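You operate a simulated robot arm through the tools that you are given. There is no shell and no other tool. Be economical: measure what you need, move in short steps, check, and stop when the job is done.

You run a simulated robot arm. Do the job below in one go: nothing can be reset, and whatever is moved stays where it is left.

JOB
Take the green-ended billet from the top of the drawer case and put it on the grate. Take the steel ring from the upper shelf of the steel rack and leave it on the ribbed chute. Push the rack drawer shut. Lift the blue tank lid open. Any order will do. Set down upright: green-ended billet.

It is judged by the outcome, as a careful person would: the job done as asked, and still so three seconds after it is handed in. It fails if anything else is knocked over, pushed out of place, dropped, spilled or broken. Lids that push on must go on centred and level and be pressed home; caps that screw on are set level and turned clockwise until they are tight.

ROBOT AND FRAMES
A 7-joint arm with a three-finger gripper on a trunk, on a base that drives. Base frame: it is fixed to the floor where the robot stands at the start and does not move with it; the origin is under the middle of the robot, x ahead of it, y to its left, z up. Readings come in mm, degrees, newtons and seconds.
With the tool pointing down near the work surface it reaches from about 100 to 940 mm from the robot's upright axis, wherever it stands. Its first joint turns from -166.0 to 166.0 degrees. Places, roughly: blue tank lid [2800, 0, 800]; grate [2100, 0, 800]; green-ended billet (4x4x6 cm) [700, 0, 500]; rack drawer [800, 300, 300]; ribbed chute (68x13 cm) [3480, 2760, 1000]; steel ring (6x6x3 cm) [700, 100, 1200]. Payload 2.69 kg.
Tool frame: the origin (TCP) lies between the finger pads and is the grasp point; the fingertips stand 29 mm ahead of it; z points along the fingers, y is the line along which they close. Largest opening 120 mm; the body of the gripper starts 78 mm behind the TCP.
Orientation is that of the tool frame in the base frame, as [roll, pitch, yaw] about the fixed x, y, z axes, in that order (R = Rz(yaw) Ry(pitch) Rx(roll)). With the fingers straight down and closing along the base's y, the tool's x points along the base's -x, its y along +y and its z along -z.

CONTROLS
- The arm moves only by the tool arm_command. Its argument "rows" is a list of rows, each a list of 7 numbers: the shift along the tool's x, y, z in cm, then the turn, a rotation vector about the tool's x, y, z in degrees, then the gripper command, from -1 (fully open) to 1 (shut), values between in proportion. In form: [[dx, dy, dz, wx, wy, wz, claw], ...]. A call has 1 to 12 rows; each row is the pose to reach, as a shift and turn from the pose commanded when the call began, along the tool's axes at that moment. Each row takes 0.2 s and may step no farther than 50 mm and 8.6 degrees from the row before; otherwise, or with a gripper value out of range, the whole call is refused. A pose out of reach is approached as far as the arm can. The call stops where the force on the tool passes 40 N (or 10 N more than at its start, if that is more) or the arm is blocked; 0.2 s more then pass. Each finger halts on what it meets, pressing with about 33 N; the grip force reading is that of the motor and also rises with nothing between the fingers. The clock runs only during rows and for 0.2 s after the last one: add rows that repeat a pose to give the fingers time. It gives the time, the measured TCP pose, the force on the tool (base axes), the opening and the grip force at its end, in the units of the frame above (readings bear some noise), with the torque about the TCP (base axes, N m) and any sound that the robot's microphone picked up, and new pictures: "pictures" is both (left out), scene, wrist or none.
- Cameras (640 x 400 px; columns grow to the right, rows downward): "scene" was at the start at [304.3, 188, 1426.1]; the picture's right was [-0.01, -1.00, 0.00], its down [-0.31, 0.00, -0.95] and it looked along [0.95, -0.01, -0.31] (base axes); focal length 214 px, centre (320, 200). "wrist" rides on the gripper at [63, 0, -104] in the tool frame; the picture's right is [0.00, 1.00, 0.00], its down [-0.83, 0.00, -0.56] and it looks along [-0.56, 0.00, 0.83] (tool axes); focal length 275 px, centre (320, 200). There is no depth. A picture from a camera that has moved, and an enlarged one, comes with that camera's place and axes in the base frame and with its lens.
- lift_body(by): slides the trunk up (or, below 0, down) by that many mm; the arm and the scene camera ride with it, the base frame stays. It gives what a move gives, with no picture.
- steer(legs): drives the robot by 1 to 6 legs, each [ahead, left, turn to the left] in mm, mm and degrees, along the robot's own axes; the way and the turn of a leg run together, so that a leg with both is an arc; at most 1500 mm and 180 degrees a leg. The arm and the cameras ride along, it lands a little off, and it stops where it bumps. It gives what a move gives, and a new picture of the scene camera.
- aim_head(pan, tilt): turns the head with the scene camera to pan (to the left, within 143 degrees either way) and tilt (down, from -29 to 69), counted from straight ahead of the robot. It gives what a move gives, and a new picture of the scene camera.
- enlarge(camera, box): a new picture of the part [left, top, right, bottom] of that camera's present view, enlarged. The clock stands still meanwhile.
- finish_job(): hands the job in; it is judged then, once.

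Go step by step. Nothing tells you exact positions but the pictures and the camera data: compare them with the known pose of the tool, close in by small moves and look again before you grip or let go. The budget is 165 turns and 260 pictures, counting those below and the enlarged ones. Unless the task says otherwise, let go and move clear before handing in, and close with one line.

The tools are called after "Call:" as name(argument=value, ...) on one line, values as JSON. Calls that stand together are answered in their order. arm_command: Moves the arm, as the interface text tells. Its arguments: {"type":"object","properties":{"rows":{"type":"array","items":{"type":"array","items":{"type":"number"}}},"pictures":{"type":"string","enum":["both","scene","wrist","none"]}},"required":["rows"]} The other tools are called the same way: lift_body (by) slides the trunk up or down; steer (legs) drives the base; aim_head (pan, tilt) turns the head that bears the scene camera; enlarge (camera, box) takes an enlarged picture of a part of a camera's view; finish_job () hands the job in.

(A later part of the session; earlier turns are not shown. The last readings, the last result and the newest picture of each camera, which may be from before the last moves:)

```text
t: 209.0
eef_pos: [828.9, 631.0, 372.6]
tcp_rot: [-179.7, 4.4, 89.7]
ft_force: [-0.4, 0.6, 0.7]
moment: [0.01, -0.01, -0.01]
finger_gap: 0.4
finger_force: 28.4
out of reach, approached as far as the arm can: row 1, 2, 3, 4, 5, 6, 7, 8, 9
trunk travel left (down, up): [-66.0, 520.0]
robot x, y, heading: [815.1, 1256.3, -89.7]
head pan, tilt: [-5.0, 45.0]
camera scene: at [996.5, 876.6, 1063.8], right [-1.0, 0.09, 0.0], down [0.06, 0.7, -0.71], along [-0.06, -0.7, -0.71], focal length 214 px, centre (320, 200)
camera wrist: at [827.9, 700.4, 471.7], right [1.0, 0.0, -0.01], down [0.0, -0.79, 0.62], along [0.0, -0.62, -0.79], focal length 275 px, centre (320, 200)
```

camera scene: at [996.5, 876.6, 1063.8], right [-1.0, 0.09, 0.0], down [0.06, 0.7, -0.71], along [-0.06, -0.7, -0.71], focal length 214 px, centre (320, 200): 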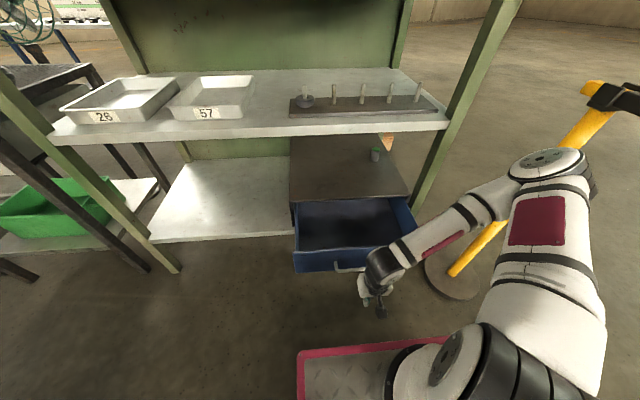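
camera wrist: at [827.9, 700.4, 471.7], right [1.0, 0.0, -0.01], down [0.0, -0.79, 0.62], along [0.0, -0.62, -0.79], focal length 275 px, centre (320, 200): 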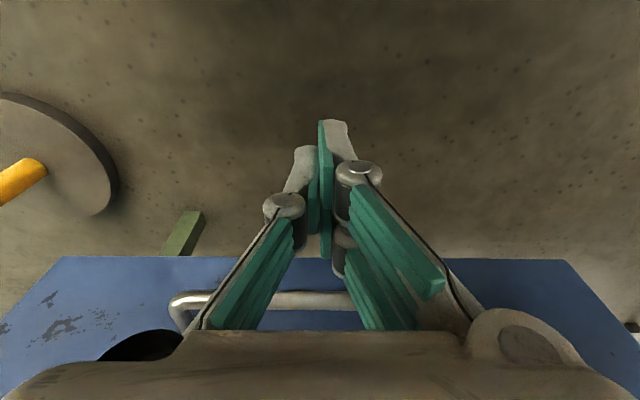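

Fingers are at handle height. I push the drawer in, slowly near the end.

Call:
arm_command(rows=[[-3, 0, 0.2, 0, 0, 0, 1], [-6, 0, 0.45, 0, 0, 0, 1], [-9, 0, 0.7, 0, 0, 0, 1], [-11.5, 0, 0.9, 0, 0, 0, 1], [-14, 0, 1.1, 0, 0, 0, 1], [-16.5, 0, 1.3, 0, 0, 0, 1], [-19, 0, 1.45, 0, 0, 0, 1], [-21, 0, 1.6, 0, 0, 0, 1], [-23, 0, 1.75, 0, 0, 0, 1], [-24.5, 0, 1.9, 0, 0, 0, 1]])

```text
t: 211.2
eef_pos: [828.9, 381.6, 373.8]
tcp_rot: [-179.7, 4.5, 89.7]
ft_force: [-0.9, 0.2, -0.3]
moment: [-0.02, -0.02, 0.02]
finger_gap: 0.1
finger_force: 28.6
trunk travel left (down, up): [-66.0, 520.0]
robot x, y, heading: [815.4, 1257.3, -89.9]
head pan, tilt: [-5.0, 45.0]
camera scene: at [996.3, 876.5, 1063.7], right [-1.0, 0.09, 0.0], down [0.06, 0.7, -0.71], along [-0.06, -0.7, -0.71], focal length 214 px, centre (320, 200)
camera wrist: at [827.3, 452.9, 471.3], right [1.0, 0.0, -0.01], down [0.0, -0.79, 0.62], along [-0.01, -0.62, -0.79], focal length 275 px, centre (320, 200)
```

scene: 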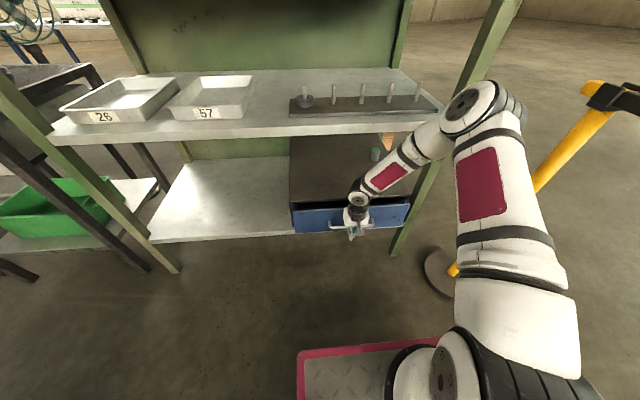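
wrist: 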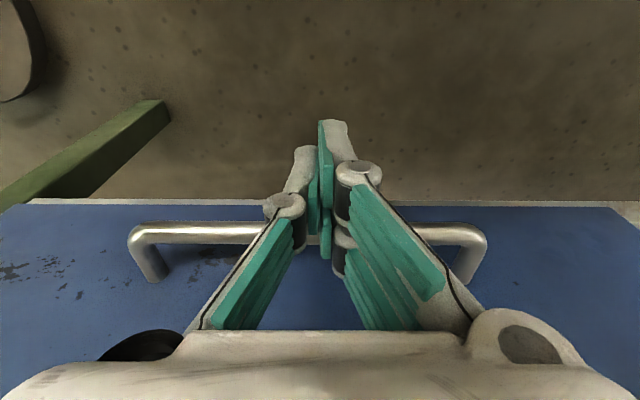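

Nearly shut, with almost no force. I push the rest until it stops.

Call:
arm_command(rows=[[-1, 0, 0.08, 0, 0, 0, 1], [-2, 0, 0.16, 0, 0, 0, 1], [-3, 0, 0.24, 0, 0, 0, 1], [-4, 0, 0.32, 0, 0, 0, 1], [-5, 0, 0.4, 0, 0, 0, 1], [-6, 0, 0.48, 0, 0, 0, 1]])

```text
t: 212.3
eef_pos: [827.2, 350.6, 369.0]
tcp_rot: [-179.5, 3.4, 89.7]
ft_force: [0.3, 0.7, 0.3]
moment: [-0.01, 0.01, 0.04]
finger_gap: 0.0
finger_force: 28.9
trunk travel left (down, up): [-66.0, 520.0]
robot x, y, heading: [815.1, 1261.8, -90.0]
head pan, tilt: [-5.0, 45.0]
stopped in row 5: the force on the tool passed its limit at 50 N (the readings are from after the stop); the commanded pose is now the measured one
camera scene: at [996.4, 877.0, 1063.7], right [-1.0, 0.09, 0.0], down [0.06, 0.7, -0.71], along [-0.06, -0.7, -0.71], focal length 214 px, centre (320, 200)
camera wrist: at [827.6, 418.2, 469.4], right [1.0, 0.0, -0.01], down [0.0, -0.8, 0.6], along [-0.01, -0.6, -0.8], focal length 275 px, centre (320, 200)
```

scene: 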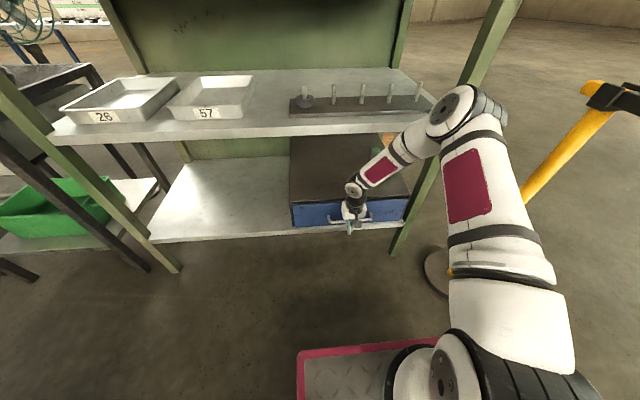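
wrist: 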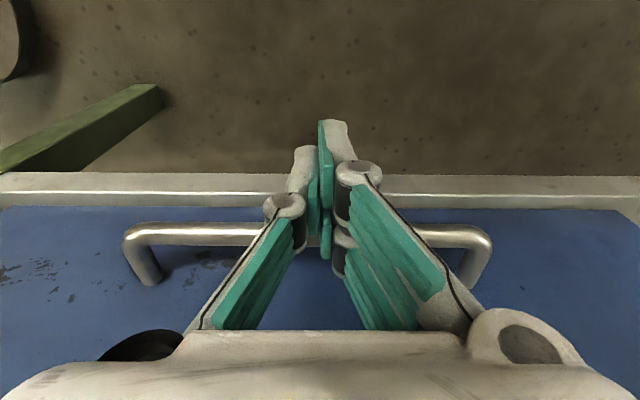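

The drawer hit its stop. I back off and check it is flush.

Call:
arm_command(rows=[[3, 0, 0, 0, 0, 0, 1], [7, 0, -1, 0, 0, 0, 1], [11, 0, -3, 0, 0, 0, 1], [15, 0, -6, 0, 0, 0, 1], [18, 0, -10, 0, 0, 0, 1], [19, 0, -14.5, 0, 0, 0, 0], [20, 0, -19, 0, 0, 0, 0]], pictures="none")

Call:
enlarge(camera="scene", box=[260, 100, 460, 260])

```text
t: 213.9
eef_pos: [829.9, 559.5, 547.7]
tcp_rot: [-179.5, 3.4, 89.5]
ft_force: [0.1, -0.5, 0.8]
moment: [0.01, 0.02, 0.0]
finger_gap: 59.9
finger_force: 0.2
trunk travel left (down, up): [-66.0, 520.0]
robot x, y, heading: [819.7, 1260.2, -90.0]
head pan, tilt: [-5.0, 45.0]
```

```text
2.50 times, centred on (360, 180) of scene
camera zoom: at [996.5, 876.8, 1063.7], right [-1.0, 0.09, 0.0], down [0.06, 0.7, -0.71], along [-0.06, -0.7, -0.71], focal length 536 px, centre (220, 250)
```

zoom: 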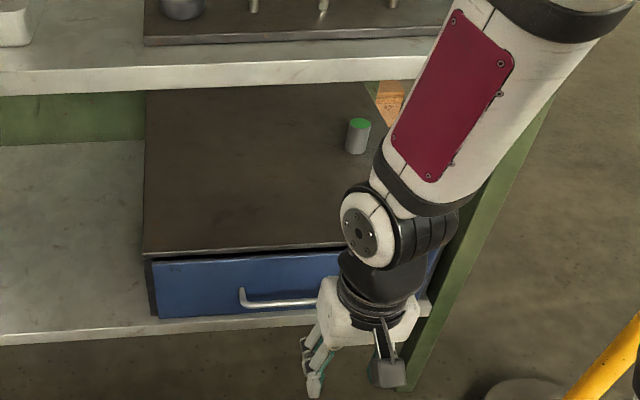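

The drawer is flush. Now for the billet I want the gripper nearly horizontal, pointing in over the case, with the wrist camera on top, so I flip the gripper 180° about its axis here in free space.

Call:
arm_command(rows=[[0, 0, -1, 0, 0, 8.5, 0], [0, 0, -2, 0, 0, 17, 0], [0, 0, -3, 0, 0, 25.5, 0], [0, 0, -4, 0, 0, 34, 0], [0, 0, -5, 0, 0, 42.5, 0], [0, 0, -6, 0, 0, 51, 0], [0, 0, -7, 0, 0, 59.5, 0], [0, 0, -8, 0, 0, 68, 0], [0, 0, -9, 0, 0, 76.5, 0], [0, 0, -10, 0, 0, 85, 0], [0, 0, -10, 0, 0, 93.5, 0], [0, 0, -10, 0, 0, 102, 0]], pictures="none")

```text
t: 216.5
eef_pos: [832.3, 568.5, 647.6]
tcp_rot: [176.6, -0.2, -12.4]
ft_force: [0.7, 0.4, 0.0]
moment: [-0.02, -0.02, 0.01]
finger_gap: 59.9
finger_force: 0.0
trunk travel left (down, up): [-66.0, 520.0]
robot x, y, heading: [817.2, 1260.4, -89.8]
head pan, tilt: [-5.0, 45.0]
```

Call:
arm_command(rows=[[0, 0, 0, 0, 0, 8, 0], [0, 0, 0, 0, 0, 16, 0], [0, 0, 0, 0, 0, 24, 0], [0, 0, 0, 0, 0, 32, 0], [0, 0, 0, 0, 0, 40, 0], [0, 0, 0, 0, 0, 48, 0], [0, 0, 0, 0, 0, 56, 0], [0, 0, 0, 0, 0, 64, 0], [0, 0, 0, 0, 0, 72, 0], [0, 0, 0, 0, 0, 78, 0]], pictures="scene")

```text
t: 218.7
eef_pos: [831.5, 567.1, 647.2]
tcp_rot: [179.4, -3.6, -90.4]
ft_force: [-0.8, -0.6, -0.3]
moment: [-0.01, 0.0, 0.02]
finger_gap: 59.9
finger_force: 0.0
trunk travel left (down, up): [-66.0, 520.0]
robot x, y, heading: [814.9, 1259.3, -90.0]
head pan, tilt: [-5.0, 45.0]
camera scene: at [996.3, 876.9, 1063.8], right [-1.0, 0.09, 0.0], down [0.06, 0.7, -0.71], along [-0.06, -0.7, -0.71], focal length 214 px, centre (320, 200)
```

scene: 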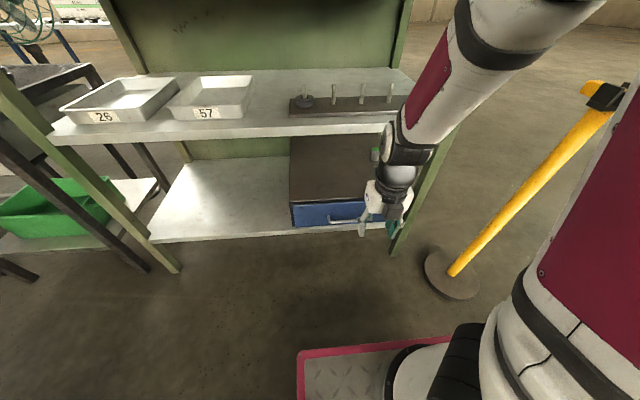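

The flip worked. Next I shift over to the billet's line (x≈680) and tip the gripper to about 25° below horizontal.

Call:
arm_command(rows=[[1.5, 1.9, 0, 0, 7.75, 0, 0], [3, 3.8, 0, 0, 15.5, 0, 0], [4.5, 5.7, 0, 0, 23.25, 0, 0], [6, 7.6, 0, 0, 31, 0, 0], [7.5, 9.5, 0, 0, 38.75, 0, 0], [9, 11.4, 0, 0, 46.5, 0, 0], [10.5, 13.3, 0, 0, 54.25, 0, 0], [11.7, 15.1, 0, 0, 62, 0, 0]])

```text
t: 220.5
eef_pos: [664.1, 426.3, 655.1]
tcp_rot: [178.5, -65.5, -89.0]
ft_force: [-0.8, -0.6, 0.3]
moment: [0.01, 0.01, -0.01]
finger_gap: 60.2
finger_force: 0.1
out of reach, approached as far as the arm can: row 3, 4, 5, 6, 7, 8
trunk travel left (down, up): [-66.0, 520.0]
robot x, y, heading: [816.0, 1256.0, -90.0]
head pan, tilt: [-5.0, 45.0]
camera scene: at [996.5, 877.0, 1063.8], right [-1.0, 0.09, 0.0], down [0.06, 0.7, -0.71], along [-0.06, -0.7, -0.71], focal length 214 px, centre (320, 200)
camera wrist: at [664.4, 495.5, 755.0], right [-1.0, 0.0, 0.01], down [0.0, 0.85, -0.53], along [-0.01, -0.53, -0.85], focal length 275 px, centre (320, 200)
```

scene: 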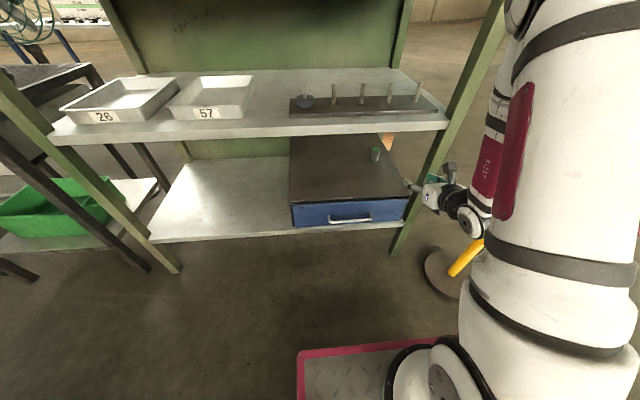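
wrist: 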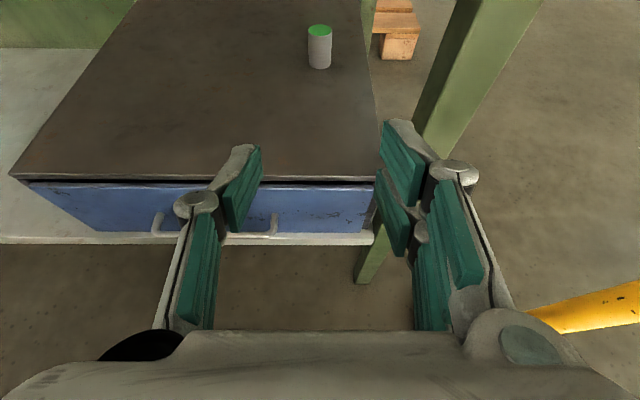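

Camera on top now sees the billet at about [660,92] on axis with the gripper. I slide in along the tool axis, first part.

Call:
arm_command(rows=[[1, 0, 3, 0, 0, 0, 0], [2, 0, 6.5, 0, 0, 0, 0], [3, 0, 10, 0, 0, 0, 0], [3.2, 0, 14, 0, 0, 0, 0], [3.2, 0, 18, 0, 0, 0, 0], [3.2, 0, 21, 0, 0, 0, 0]])

```text
t: 221.9
eef_pos: [662.0, 224.5, 594.6]
tcp_rot: [178.6, -65.3, -89.1]
ft_force: [-0.2, 0.4, 1.0]
moment: [0.06, -0.02, -0.03]
finger_gap: 59.8
finger_force: 0.0
trunk travel left (down, up): [-66.0, 520.0]
robot x, y, heading: [818.4, 1259.4, -90.0]
head pan, tilt: [-5.0, 45.0]
camera scene: at [996.4, 877.0, 1063.8], right [-1.0, 0.09, 0.0], down [0.06, 0.7, -0.71], along [-0.06, -0.7, -0.71], focal length 214 px, centre (320, 200)
camera wrist: at [663.4, 291.1, 695.3], right [-1.0, 0.0, 0.01], down [0.0, 0.85, -0.52], along [-0.01, -0.52, -0.85], focal length 275 px, centre (320, 200)
```

scene: 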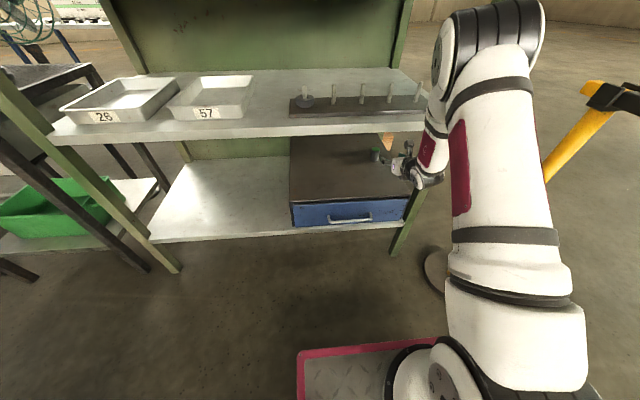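
wrist: 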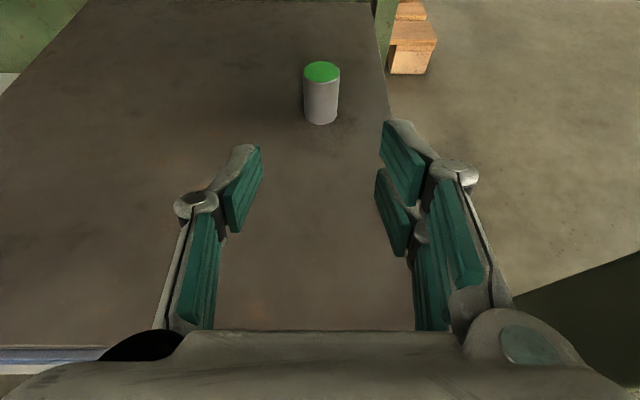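

Well aligned: billet at [662,80]. I advance the last 150 mm and look before closing.

Call:
arm_command(rows=[[0.4, 0, 3, 0, 0, 0, 0], [0.8, 0, 6, 0, 0, 0, 0], [1.1, 0, 9, 0, 0, 0, 0], [1.1, 0, 12, 0, 0, 0, 0], [1.1, 0, 14.6, 0, 0, 0, 0]])

```text
t: 223.1
eef_pos: [660.6, 85.8, 544.8]
tcp_rot: [178.6, -65.6, -89.1]
ft_force: [0.5, 0.9, -0.2]
moment: [0.04, -0.01, -0.01]
finger_gap: 59.9
finger_force: 0.1
trunk travel left (down, up): [-66.0, 520.0]
robot x, y, heading: [811.5, 1257.1, -90.1]
head pan, tilt: [-5.0, 45.0]
camera scene: at [996.4, 877.0, 1063.8], right [-1.0, 0.09, 0.0], down [0.06, 0.7, -0.71], along [-0.06, -0.7, -0.71], focal length 214 px, centre (320, 200)
camera wrist: at [661.7, 153.7, 645.6], right [-1.0, 0.0, 0.01], down [0.0, 0.85, -0.53], along [-0.01, -0.53, -0.85], focal length 275 px, centre (320, 200)
```

scene: 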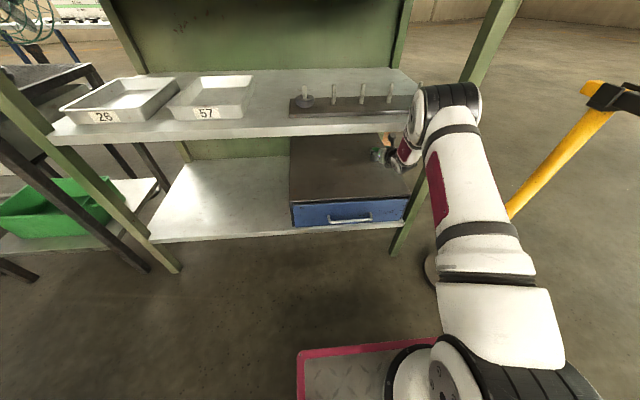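
wrist: 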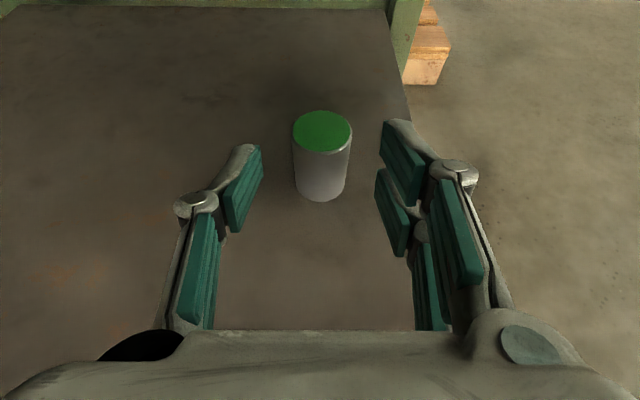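

Triangulating the wrist views, the billet is actually at [662,26] with its base at z≈462, so I go on 75 mm and a little lower.

Call:
arm_command(rows=[[-0.6, 0, 2, 0, 0, 0, 0], [-1.2, 0, 4, 0, 0, 0, 0], [-1.7, 0, 5.7, 0, 0, 0, 0], [-1.8, 0, 7.0, 0, 0, 0, 0]])

```text
t: 224.1
eef_pos: [660.6, 29.5, 500.3]
tcp_rot: [178.8, -65.5, -89.3]
ft_force: [-0.3, 0.3, -0.3]
moment: [0.01, -0.04, -0.01]
finger_gap: 60.2
finger_force: 0.1
trunk travel left (down, up): [-66.0, 520.0]
robot x, y, heading: [818.3, 1257.8, -90.1]
head pan, tilt: [-5.0, 45.0]
camera scene: at [996.4, 876.9, 1063.8], right [-1.0, 0.09, 0.0], down [0.06, 0.7, -0.71], along [-0.06, -0.7, -0.71], focal length 214 px, centre (320, 200)
camera wrist: at [660.8, 97.3, 599.9], right [-1.0, 0.0, 0.01], down [0.0, 0.85, -0.53], along [-0.01, -0.53, -0.85], focal length 275 px, centre (320, 200)
```

scene: 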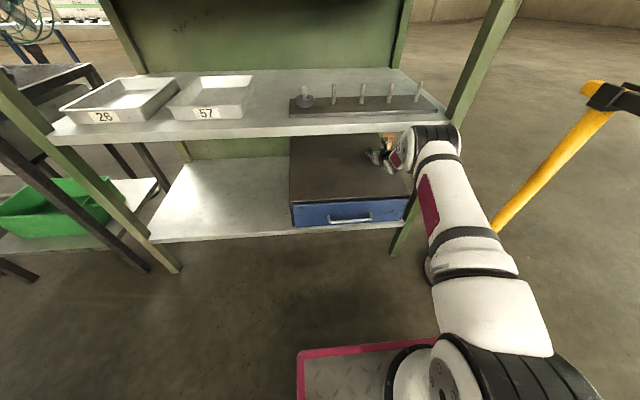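
wrist: 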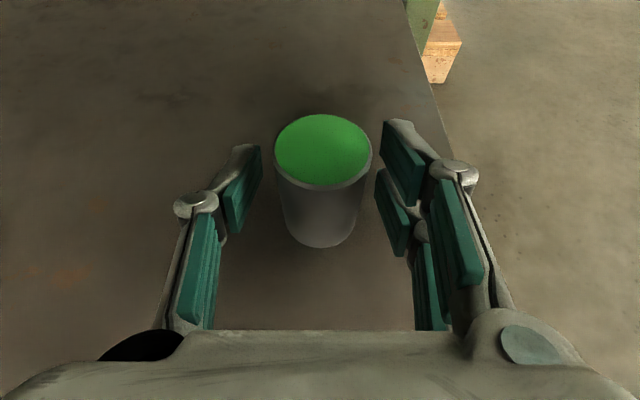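

The billet is between the fingers. I nudge 8 mm forward and close.

Call:
arm_command(rows=[[0.3, 0, 0.7, 0, 0, 0, 0], [0.3, 0, 0.7, 0, 0, 0, 0.3], [0.3, 0, 0.7, 0, 0, 0, 0.7], [0.3, 0, 0.7, 0, 0, 0, 0.8], [0.3, 0, 0.7, 0, 0, 0, 0.8]])

```text
t: 225.3
eef_pos: [660.3, 22.4, 500.4]
tcp_rot: [178.7, -65.5, -89.2]
ft_force: [-1.6, -1.2, -0.7]
moment: [0.03, 0.07, -0.01]
finger_gap: 38.1
finger_force: 33.3
trunk travel left (down, up): [-66.0, 520.0]
robot x, y, heading: [815.4, 1257.5, -90.0]
head pan, tilt: [-5.0, 45.0]
camera scene: at [996.3, 876.9, 1063.8], right [-1.0, 0.09, 0.0], down [0.06, 0.7, -0.71], along [-0.06, -0.7, -0.71], focal length 214 px, centre (320, 200)
camera wrist: at [660.8, 89.8, 600.1], right [-1.0, 0.0, 0.01], down [0.0, 0.85, -0.53], along [-0.01, -0.53, -0.85], focal length 275 px, centre (320, 200)
```

scene: 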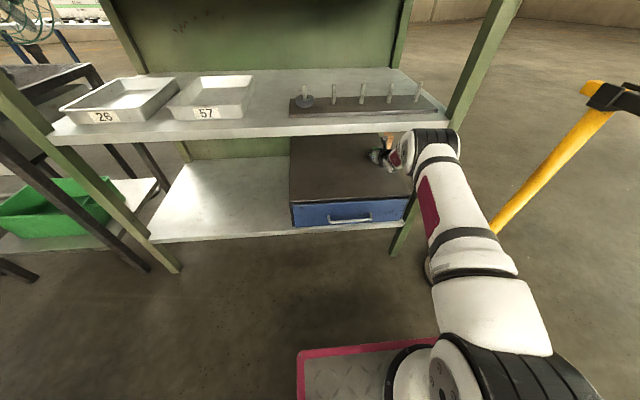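
wrist: 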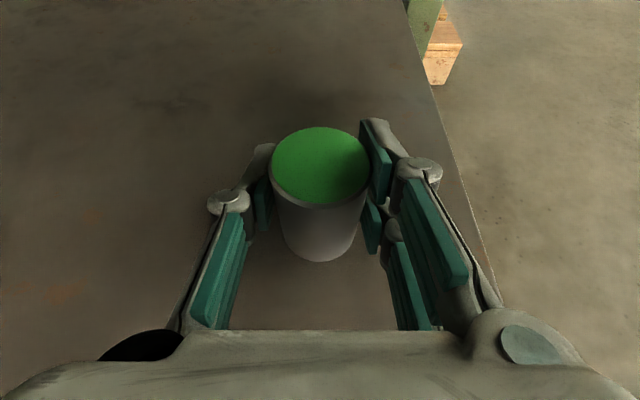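

The billet is gripped (38 mm). I lift it 25 mm straight up and draw it out.

Call:
arm_command(rows=[[1.1, 0, -0.5, 0, 0, 0, 0.9], [2.3, 0, -1.0, 0, 0, 0, 0.9], [0.44, 0, -5.1, 0, 0, 0, 0.9], [-1.42, 0, -9.2, 0, 0, 0, 0.9], [-3.28, 0, -13.3, 0, 0, 0, 0.9], [-5.14, 0, -17.4, 0, 0, 0, 0.9], [-7, 0, -21.5, 0, 0, 0, 0.9], [-8.86, 0, -25.6, 0, 0, 0, 0.9], [-10.7, 0, -29.7, 0, 0, 0, 0.9], [-12.6, 0, -33.8, 0, 0, 0, 0.9]])

```text
t: 227.5
eef_pos: [663.1, 381.0, 524.4]
tcp_rot: [178.7, -65.4, -89.1]
ft_force: [-0.4, -0.6, -6.0]
moment: [-0.01, 0.01, -0.02]
finger_gap: 38.4
finger_force: 32.7
trunk travel left (down, up): [-66.0, 520.0]
robot x, y, heading: [815.2, 1258.3, -90.1]
head pan, tilt: [-5.0, 45.0]
camera scene: at [996.5, 876.7, 1063.7], right [-1.0, 0.09, 0.0], down [0.06, 0.7, -0.71], along [-0.06, -0.7, -0.71], focal length 214 px, centre (320, 200)
camera wrist: at [663.9, 448.6, 625.5], right [-1.0, 0.0, 0.01], down [0.0, 0.85, -0.53], along [-0.01, -0.53, -0.85], focal length 275 px, centre (320, 200)
```

scene: 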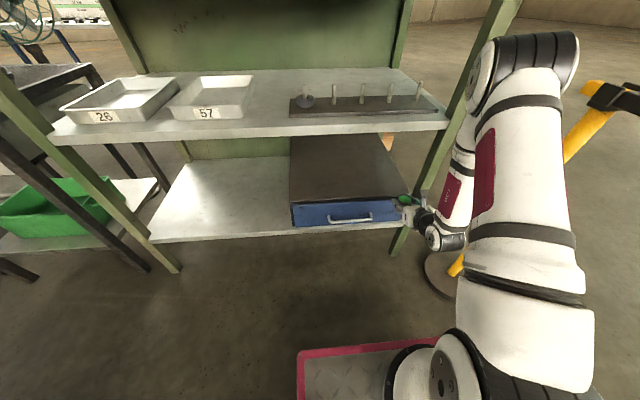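
wrist: 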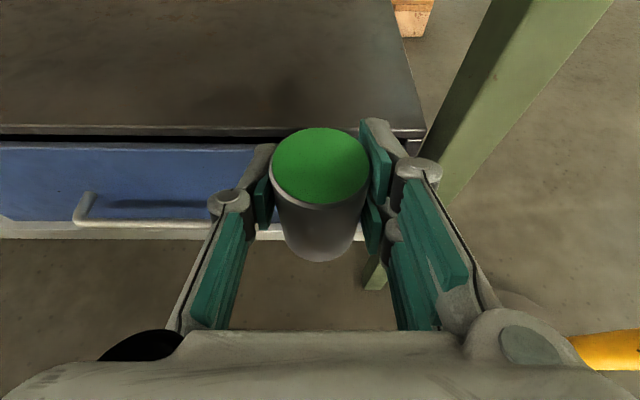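

The billet is out and upright. I back off, raise it, and turn the robot to face along the aisle.

Call:
steer(legs=[[-60, 150, 0]])

Call:
lift_body(by=350)

Call:
steer(legs=[[0, 0, 90]])

```text
t: 228.9
eef_pos: [813.6, 440.3, 525.0]
tcp_rot: [178.8, -65.4, -89.2]
ft_force: [0.3, 0.3, -5.7]
moment: [-0.01, 0.01, 0.0]
finger_gap: 38.1
finger_force: 33.5
trunk travel left (down, up): [-66.0, 520.0]
robot x, y, heading: [963.9, 1317.5, -89.9]
head pan, tilt: [-5.0, 45.0]
camera scene: at [1146.9, 936.6, 1063.7], right [-1.0, 0.09, 0.0], down [0.06, 0.7, -0.71], along [-0.06, -0.7, -0.71], focal length 214 px, centre (320, 200)
```

scene: 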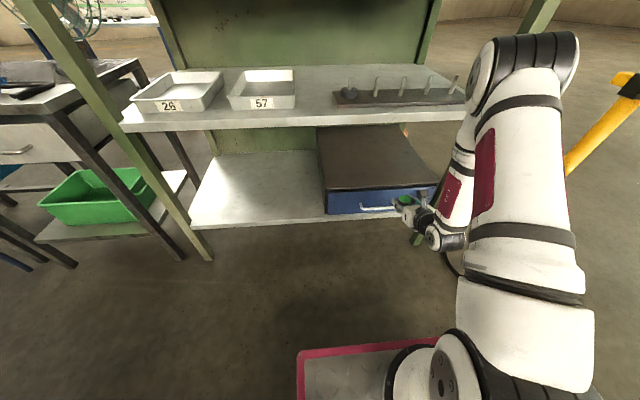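

```text
t: 232.3
eef_pos: [813.9, 440.6, 874.9]
tcp_rot: [178.6, -65.4, -89.1]
ft_force: [0.0, 1.5, -5.0]
moment: [-0.02, 0.01, -0.01]
finger_gap: 38.3
finger_force: 32.8
trunk travel left (down, up): [-416.0, 170.0]
robot x, y, heading: [963.4, 1317.4, -90.0]
head pan, tilt: [-5.0, 45.0]
```

```text
t: 236.5
eef_pos: [1844.7, 1167.1, 875.1]
tcp_rot: [178.8, -65.5, 1.0]
ft_force: [0.3, 0.1, -6.0]
moment: [0.0, 0.02, -0.03]
finger_gap: 38.1
finger_force: 33.0
trunk travel left (down, up): [-416.0, 170.0]
robot x, y, heading: [964.7, 1321.6, 0.1]
head pan, tilt: [-5.0, 45.0]
camera scene: at [1238.8, 1501.5, 1413.8], right [-0.08, -1.0, 0.0], down [-0.7, 0.06, -0.71], along [0.7, -0.06, -0.71], focal length 214 px, centre (320, 200)
```

scene: 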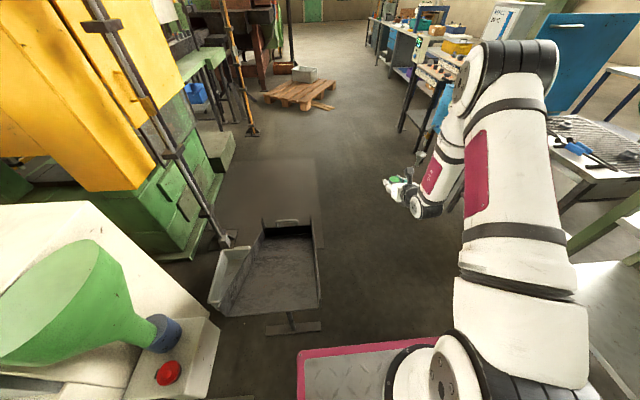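

Call:
steer(legs=[[0, -490, 0], [600, 0, 0]])

Call:
aim_head(pan=-60, tilt=35)

```text
t: 242.4
eef_pos: [2449.2, 674.0, 875.4]
tcp_rot: [178.8, -65.4, 0.9]
ft_force: [-0.3, 0.9, -6.2]
moment: [-0.04, -0.02, -0.01]
finger_gap: 37.9
finger_force: 33.0
trunk travel left (down, up): [-416.0, 170.0]
robot x, y, heading: [1574.1, 826.6, 0.4]
head pan, tilt: [-5.0, 45.0]
camera scene: at [1843.5, 1009.5, 1413.8], right [-0.09, -1.0, 0.0], down [-0.7, 0.06, -0.71], along [0.7, -0.06, -0.71], focal length 214 px, centre (320, 200)
```

scene: 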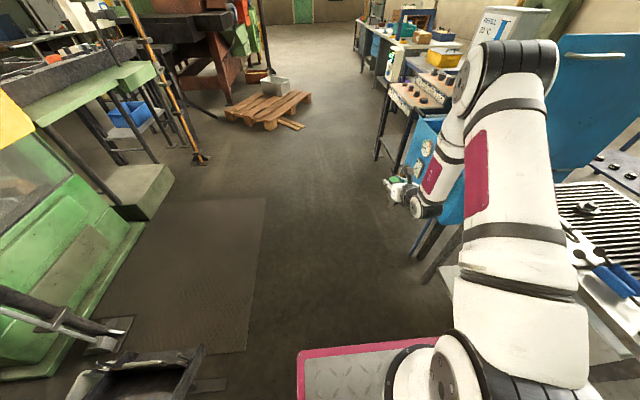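

```text
t: 243.7
eef_pos: [2447.4, 674.9, 874.7]
tcp_rot: [178.7, -65.5, 0.9]
ft_force: [0.1, -0.3, -4.9]
moment: [-0.01, -0.04, 0.03]
finger_gap: 38.1
finger_force: 33.0
trunk travel left (down, up): [-416.0, 170.0]
robot x, y, heading: [1571.7, 826.0, -0.1]
head pan, tilt: [-60.0, 35.0]
camera scene: at [1806.6, 940.3, 1428.6], right [-0.87, -0.5, 0.0], down [-0.29, 0.5, -0.82], along [0.41, -0.71, -0.57], focal length 214 px, centre (320, 200)
```

scene: 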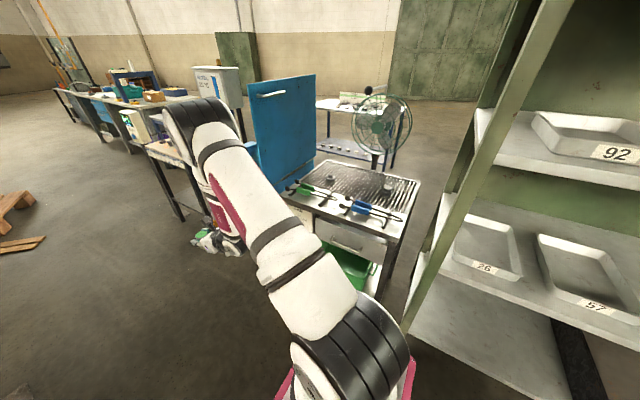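

I'm beside the grate table facing along the aisle. I lift a bit more and swing the arm 55° to the right about the shoulder, keeping the billet upright.

Call:
lift_body(by=70)

Call:
arm_command(rows=[[-0.47, 4.6, -1.02, -4.18, 0, 1.91, 0.9], [-1.09, 9.08, -2.37, -8.36, 0, 3.83, 0.9], [-1.85, 13.44, -4.05, -12.54, 0, 5.74, 0.9], [-2.76, 17.63, -6.03, -16.73, 0, 7.65, 0.9], [-3.8, 21.64, -8.31, -20.91, 0, 9.57, 0.9], [-4.98, 25.43, -10.88, -25.09, 0, 11.48, 0.9], [-6.28, 28.98, -13.72, -29.27, 0, 13.4, 0.9], [-7.69, 32.27, -16.8, -33.45, 0, 15.31, 0.9], [-9.21, 35.28, -20.12, -37.63, 0, 17.22, 0.9], [-10.82, 37.98, -23.64, -41.81, 0, 19.14, 0.9], [-12.52, 40.37, -27.35, -46, 0, 21.05, 0.9], [-14.29, 42.42, -31.22, -50.18, 0, 22.96, 0.9]])

```text
t: 244.8
eef_pos: [2448.8, 674.9, 944.1]
tcp_rot: [178.8, -65.3, 0.8]
ft_force: [-0.8, -0.2, -5.8]
moment: [0.03, -0.03, 0.01]
finger_gap: 38.0
finger_force: 33.2
trunk travel left (down, up): [-486.0, 100.0]
robot x, y, heading: [1569.0, 829.2, 0.2]
head pan, tilt: [-60.0, 35.0]
```

```text
t: 247.2
eef_pos: [2179.9, 286.8, 991.5]
tcp_rot: [179.6, -64.1, -50.5]
ft_force: [5.0, 1.5, -7.3]
moment: [-0.11, 0.03, -0.18]
finger_gap: 38.0
finger_force: 32.8
out of reach, approached as far as the arm can: row 7, 8, 9, 10, 11, 12
trunk travel left (down, up): [-486.0, 100.0]
robot x, y, heading: [1568.3, 826.6, -0.1]
head pan, tilt: [-60.0, 35.0]
stopped in row 12: the force on the tool passed its limit at 49 N (the readings are from after the stop); the commanded pose is now the measured one
camera scene: at [1753.6, 940.2, 1498.7], right [-0.87, -0.5, 0.0], down [-0.29, 0.5, -0.82], along [0.41, -0.71, -0.57], focal length 214 px, centre (320, 200)
camera wrist: at [2137.9, 337.8, 1092.6], right [-0.77, -0.63, 0.01], down [-0.55, 0.67, -0.51], along [0.31, -0.4, -0.86], focal length 275 px, centre (320, 200)
```

scene: 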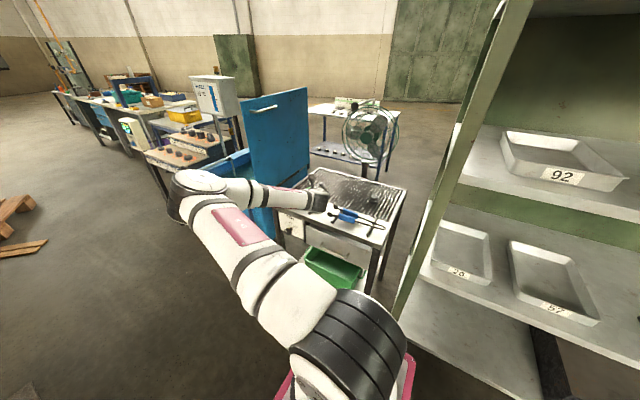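
wrist: 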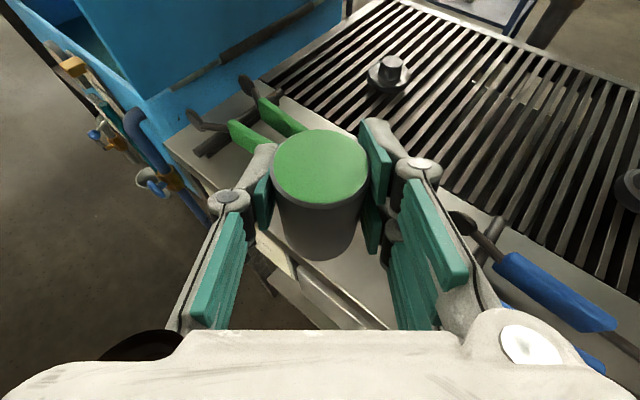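

The swing stopped near a joint limit but the billet is safe, held above the front of the grate table; the free spot is about [2125,−10]. I strafe 100 mm closer and then extend the arm over the grate.

Call:
steer(legs=[[0, -95, 0]])

Call:
arm_command(rows=[[0, 0, 0, 0, 0, 0, 0.9]], pictures="wrist")

```text
t: 248.3
eef_pos: [2173.9, 187.3, 993.4]
tcp_rot: [179.2, -64.3, -50.9]
ft_force: [0.3, 0.1, -5.3]
moment: [0.0, 0.03, -0.01]
finger_gap: 38.2
finger_force: 32.9
trunk travel left (down, up): [-486.0, 100.0]
robot x, y, heading: [1571.3, 731.9, -0.5]
head pan, tilt: [-60.0, 35.0]
camera scene: at [1751.7, 843.9, 1499.1], right [-0.87, -0.5, 0.0], down [-0.29, 0.5, -0.82], along [0.41, -0.71, -0.57], focal length 214 px, centre (320, 200)
```

scene: 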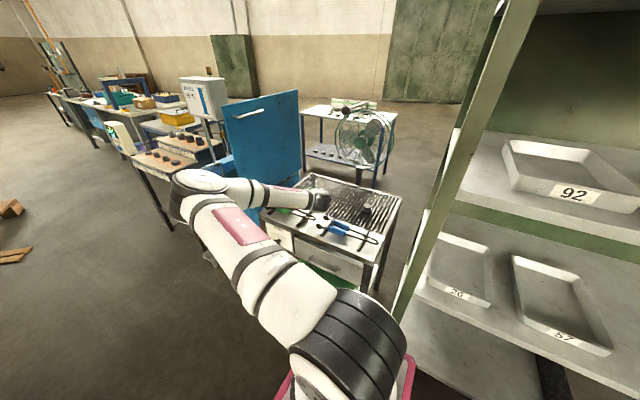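

```text
t: 248.7
eef_pos: [2173.4, 186.8, 993.7]
tcp_rot: [179.3, -64.2, -51.0]
ft_force: [-0.9, 0.4, -4.9]
moment: [0.0, -0.03, -0.02]
finger_gap: 38.0
finger_force: 32.7
trunk travel left (down, up): [-486.0, 100.0]
robot x, y, heading: [1572.3, 731.1, -0.3]
head pan, tilt: [-60.0, 35.0]
camera wrist: at [2131.4, 238.8, 1094.7], right [-0.78, -0.62, 0.01], down [-0.54, 0.67, -0.51], along [0.31, -0.4, -0.86], focal length 275 px, centre (320, 200)
```

wrist: 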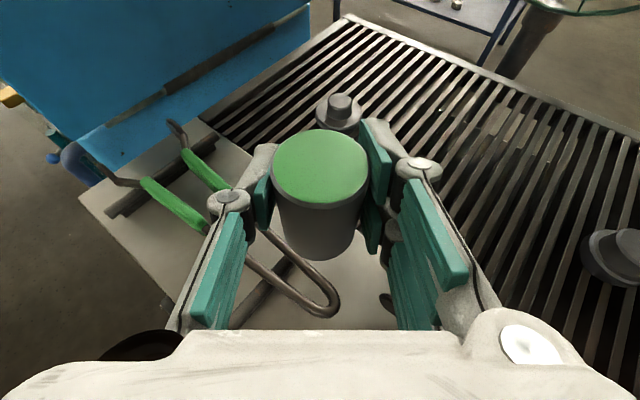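

Call:
arm_command(rows=[[0.9, 2.9, 1.87, 0, 0, 0, 0.9], [1.8, 5.83, 3.73, 0, 0, 0, 0.9], [2.7, 8.75, 5.6, 0, 0, 0, 0.9], [3.6, 11.67, 7.47, 0, 0, 0, 0.9], [4.5, 14.6, 9.33, 0, 0, 0, 0.9], [5.4, 17.5, 11.2, 0, 0, 0, 0.9]])

```text
t: 250.1
eef_pos: [2114.1, -19.9, 996.0]
tcp_rot: [179.2, -64.4, -50.9]
ft_force: [1.7, 0.7, -6.5]
moment: [0.02, 0.06, -0.09]
finger_gap: 38.1
finger_force: 32.5
trunk travel left (down, up): [-486.0, 100.0]
robot x, y, heading: [1568.5, 732.6, 0.0]
head pan, tilt: [-60.0, 35.0]
camera scene: at [1751.8, 844.4, 1499.1], right [-0.87, -0.5, 0.0], down [-0.29, 0.5, -0.82], along [0.41, -0.71, -0.57], focal length 214 px, centre (320, 200)
camera wrist: at [2071.9, 32.0, 1097.5], right [-0.78, -0.62, 0.01], down [-0.54, 0.67, -0.51], along [0.31, -0.4, -0.86], focal length 275 px, centre (320, 200)
```

scene: 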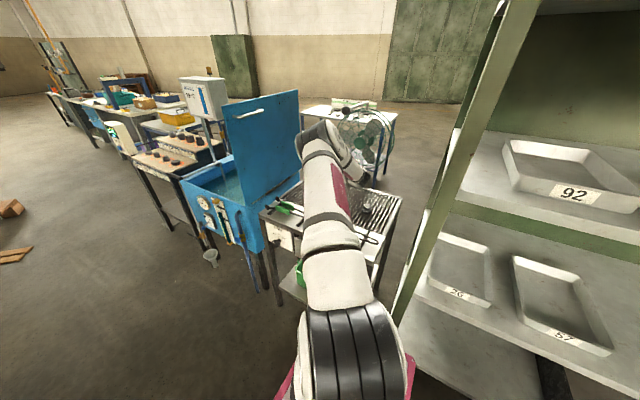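
wrist: 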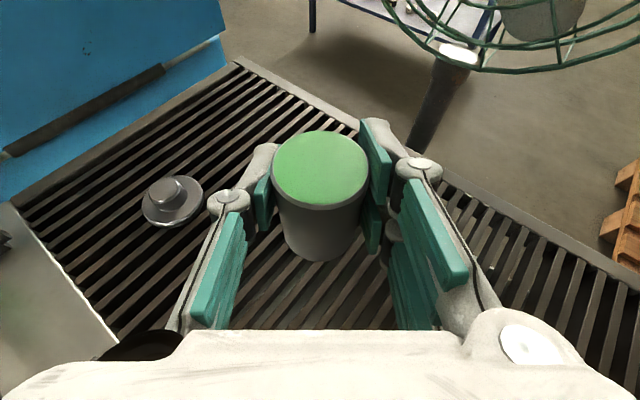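

The billet is over the free middle of the grate. I lower it most of the way.

Call:
arm_command(rows=[[-3, -0.2, 1.6, 0, 0, 0, 0.9], [-6, -0.4, 3.2, 0, 0, 0, 0.9], [-8.5, -0.6, 4.6, 0, 0, 0, 0.9]])

```text
t: 250.9
eef_pos: [2120.8, -21.3, 899.1]
tcp_rot: [179.1, -64.4, -50.8]
ft_force: [0.7, 1.0, -4.7]
moment: [0.08, 0.0, 0.01]
finger_gap: 38.1
finger_force: 33.1
trunk travel left (down, up): [-486.0, 100.0]
robot x, y, heading: [1571.5, 731.6, 0.1]
head pan, tilt: [-60.0, 35.0]
camera scene: at [1751.5, 844.1, 1499.1], right [-0.87, -0.5, 0.0], down [-0.29, 0.5, -0.82], along [0.41, -0.71, -0.57], focal length 214 px, centre (320, 200)
camera wrist: at [2078.8, 31.5, 1001.0], right [-0.78, -0.62, 0.01], down [-0.54, 0.67, -0.51], along [0.31, -0.4, -0.86], focal length 275 px, centre (320, 200)
```

scene: 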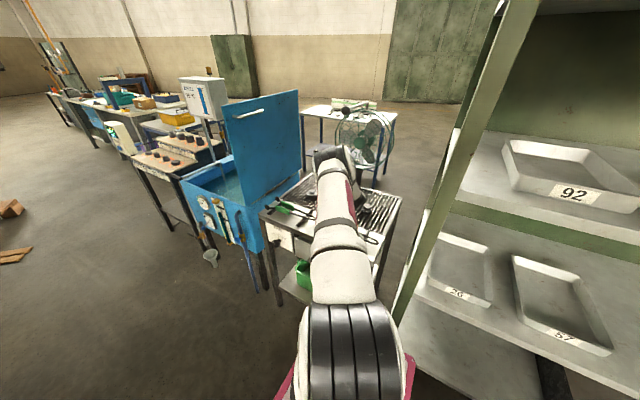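
wrist: 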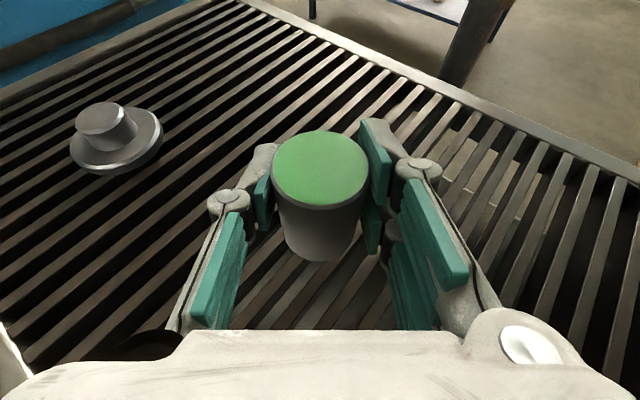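

Call:
arm_command(rows=[[-0.9, 0, 0.43, 0, 0, 0, 0.9], [-1.8, 0, 0.87, 0, 0, 0, 0.9], [-2.25, 0, 1.09, 0, 0, 0, 0.9], [-2.7, 0, 1.3, 0, 0, 0, 0.9], [-3.15, 0, 1.52, 0, 0, 0, 0.9]], pictures="wrist")

```text
t: 252.2
eef_pos: [2122.6, -22.8, 871.3]
tcp_rot: [179.0, -65.1, -50.6]
ft_force: [0.0, -2.5, 6.9]
moment: [-0.09, 0.2, 0.01]
finger_gap: 38.4
finger_force: 32.7
trunk travel left (down, up): [-486.0, 100.0]
robot x, y, heading: [1569.2, 729.2, -0.1]
head pan, tilt: [-60.0, 35.0]
stopped in row 5: the force on the tool passed its limit at 42 N (the readings are from after the stop); the commanded pose is now the measured one
camera wrist: at [2078.9, 30.0, 972.2], right [-0.78, -0.62, 0.01], down [-0.54, 0.66, -0.52], along [0.32, -0.41, -0.85], focal length 275 px, centre (320, 200)
```

wrist: 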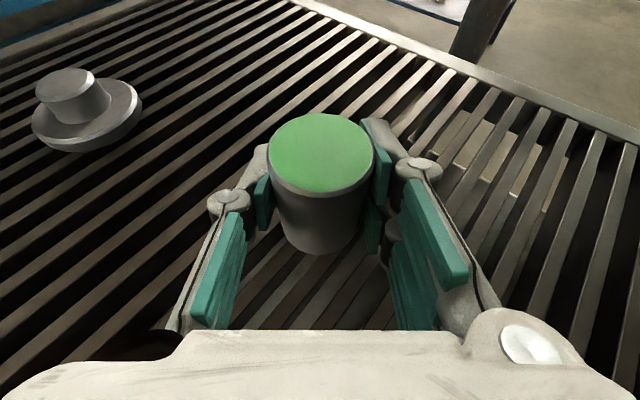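

Contact: the billet stands on the bars. I open gradually, wait, and look before retreating.

Call:
arm_command(rows=[[0, 0, 0, 0, 0, 0, 0.3], [0, 0, 0, 0, 0, 0, 0.2], [0, 0, 0, 0, 0, 0, 0.1], [0, 0, 0, 0, 0, 0, 0.0], [0, 0, 0, 0, 0, 0, 0.0]])

```text
t: 253.4
eef_pos: [2122.2, -21.7, 870.0]
tcp_rot: [179.2, -65.0, -50.7]
ft_force: [4.0, -2.6, 8.5]
moment: [-0.31, 0.0, 0.14]
finger_gap: 60.5
finger_force: 0.0
trunk travel left (down, up): [-486.0, 100.0]
robot x, y, heading: [1570.8, 735.2, -0.1]
head pan, tilt: [-60.0, 35.0]
camera scene: at [1751.4, 844.4, 1499.2], right [-0.87, -0.5, 0.0], down [-0.28, 0.5, -0.82], along [0.41, -0.71, -0.57], focal length 214 px, centre (320, 200)
camera wrist: at [2078.9, 30.7, 970.9], right [-0.78, -0.62, 0.01], down [-0.54, 0.66, -0.52], along [0.32, -0.41, -0.85], focal length 275 px, centre (320, 200)
```

scene: 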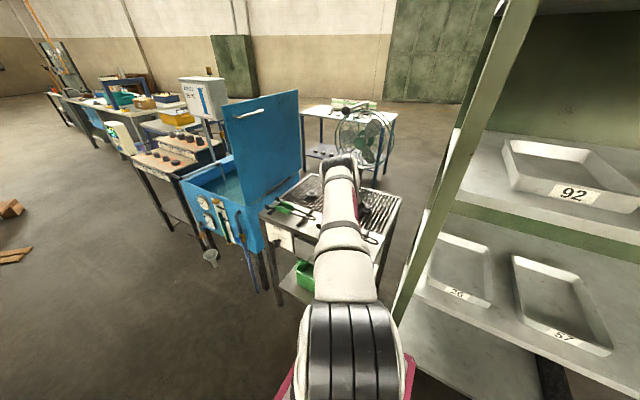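
wrist: 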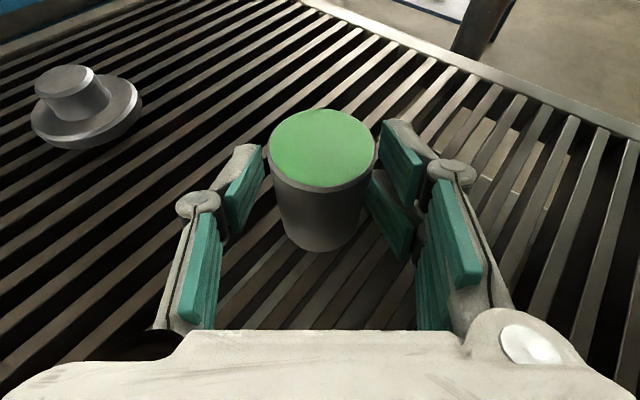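

The billet stands free. I retreat along the tool axis.

Call:
arm_command(rows=[[0, 0, -1, 0, 0, 0, 0], [0, 0, -3, 0, 0, 0, 0], [0, 0, -5.5, 0, 0, 0, 0], [0, 0, -8, 0, 0, 0, 0], [1, 0, -11, 0, 0, 0, 0], [3, 0, -14, 0, 0, 0, 0]])

```text
t: 254.8
eef_pos: [2051.7, 68.2, 956.1]
tcp_rot: [179.1, -65.0, -50.7]
ft_force: [0.5, -0.2, -0.5]
moment: [0.02, -0.03, 0.0]
finger_gap: 60.3
finger_force: 0.0
trunk travel left (down, up): [-486.0, 100.0]
robot x, y, heading: [1571.8, 730.1, -0.1]
head pan, tilt: [-60.0, 35.0]
camera scene: at [1751.6, 843.9, 1499.2], right [-0.87, -0.5, 0.0], down [-0.29, 0.5, -0.82], along [0.41, -0.71, -0.57], focal length 214 px, centre (320, 200)
camera wrist: at [2008.5, 120.5, 1056.7], right [-0.78, -0.62, 0.01], down [-0.54, 0.67, -0.52], along [0.32, -0.41, -0.86], focal length 275 px, centre (320, 200)
```

scene: 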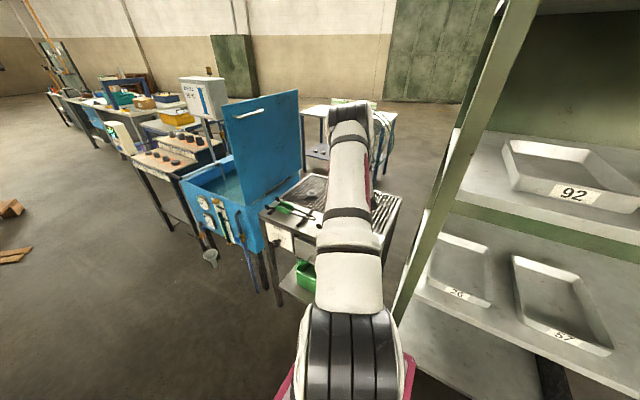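
wrist: 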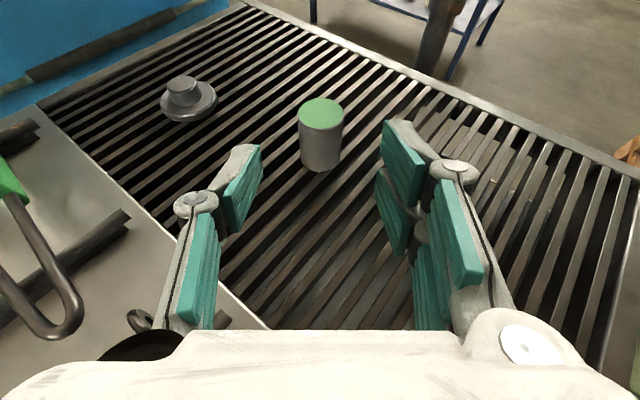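

The billet stands upright on the grate. I raise and pull the arm well clear and check the table and drawer once more.

Call:
arm_command(rows=[[4, 0, -2, 0, 0, 0, 0], [8, 0, -4, 0, 0, 0, 0], [9, 0, -8, 0, 0, 0, 0], [10, 0, -12, 0, 0, 0, 0], [11, 0, -16, 0, 0, 0, 0]], pictures="none")

Call:
steer(legs=[[0, 150, 0]])

Call:
enlarge(camera="scene", box=[180, 70, 460, 270])

Call:
aim_head(pan=35, tilt=10)

Call:
enlarge(camera="scene", box=[240, 120, 480, 270])

```text
t: 256.0
eef_pos: [1992.2, 145.3, 1124.6]
tcp_rot: [179.0, -65.0, -50.8]
ft_force: [0.9, 0.3, -0.5]
moment: [-0.02, 0.01, -0.02]
finger_gap: 60.4
finger_force: 0.0
trunk travel left (down, up): [-486.0, 100.0]
robot x, y, heading: [1570.7, 731.3, -0.3]
head pan, tilt: [-60.0, 35.0]
```

```text
t: 257.4
eef_pos: [1991.3, 296.0, 1122.4]
tcp_rot: [179.0, -65.0, -50.8]
ft_force: [-0.1, -0.3, 0.5]
moment: [0.0, 0.02, 0.0]
finger_gap: 60.0
finger_force: 0.1
trunk travel left (down, up): [-486.0, 100.0]
robot x, y, heading: [1570.3, 883.4, -0.0]
head pan, tilt: [-60.0, 35.0]
camera scene: at [1752.1, 994.8, 1499.2], right [-0.87, -0.5, 0.0], down [-0.28, 0.5, -0.82], along [0.41, -0.71, -0.57], focal length 214 px, centre (320, 200)
```

scene: 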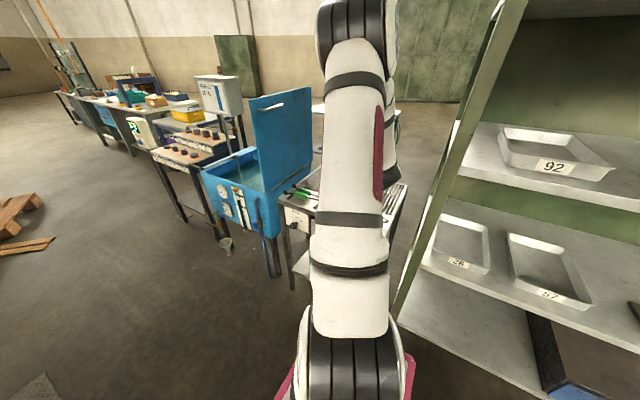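

```text
2.00 times, centred on (320, 170) of scene
camera zoom: at [1752.1, 994.8, 1499.2], right [-0.87, -0.5, 0.0], down [-0.28, 0.5, -0.82], along [0.41, -0.71, -0.57], focal length 429 px, centre (320, 260)
```

zoom: 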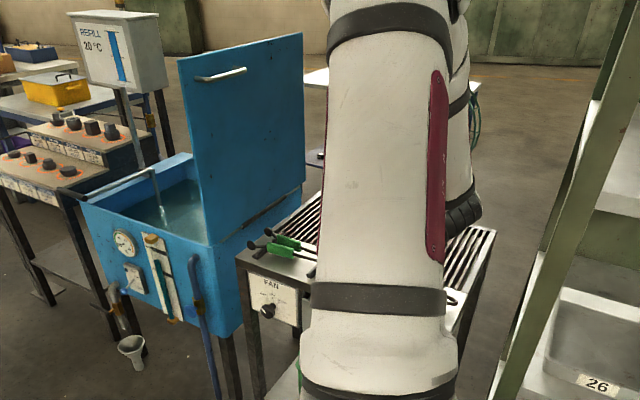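

```text
t: 259.1
eef_pos: [1991.4, 296.2, 1122.7]
tcp_rot: [179.1, -65.1, -50.7]
ft_force: [0.2, -0.2, 1.4]
moment: [-0.01, -0.01, 0.01]
finger_gap: 60.0
finger_force: 0.1
trunk travel left (down, up): [-486.0, 100.0]
robot x, y, heading: [1571.4, 885.5, -0.1]
head pan, tilt: [35.0, 10.0]
camera scene: at [1784.8, 1124.2, 1539.3], right [0.57, -0.82, 0.0], down [-0.14, -0.1, -0.98], along [0.81, 0.56, -0.17], focal length 214 px, centre (320, 200)
```

scene: 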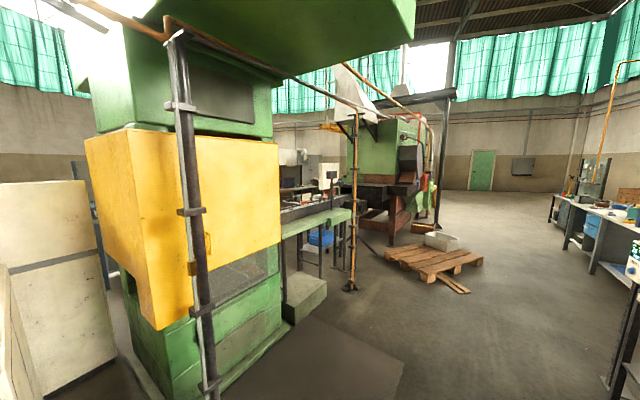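

```text
2.67 times, centred on (360, 195) of scene
camera zoom: at [1784.8, 1124.2, 1539.3], right [0.57, -0.82, 0.0], down [-0.14, -0.1, -0.98], along [0.81, 0.56, -0.17], focal length 572 px, centre (213, 213)
```

zoom: 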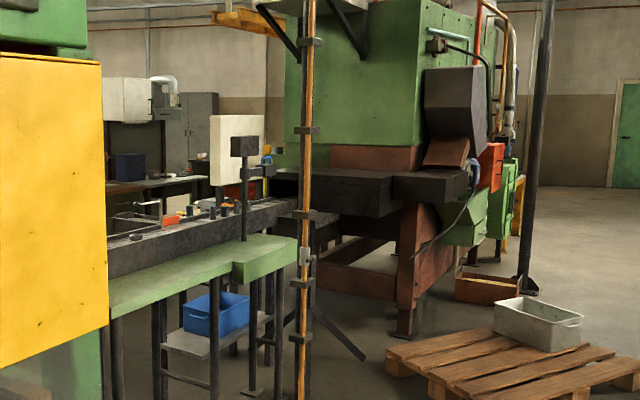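

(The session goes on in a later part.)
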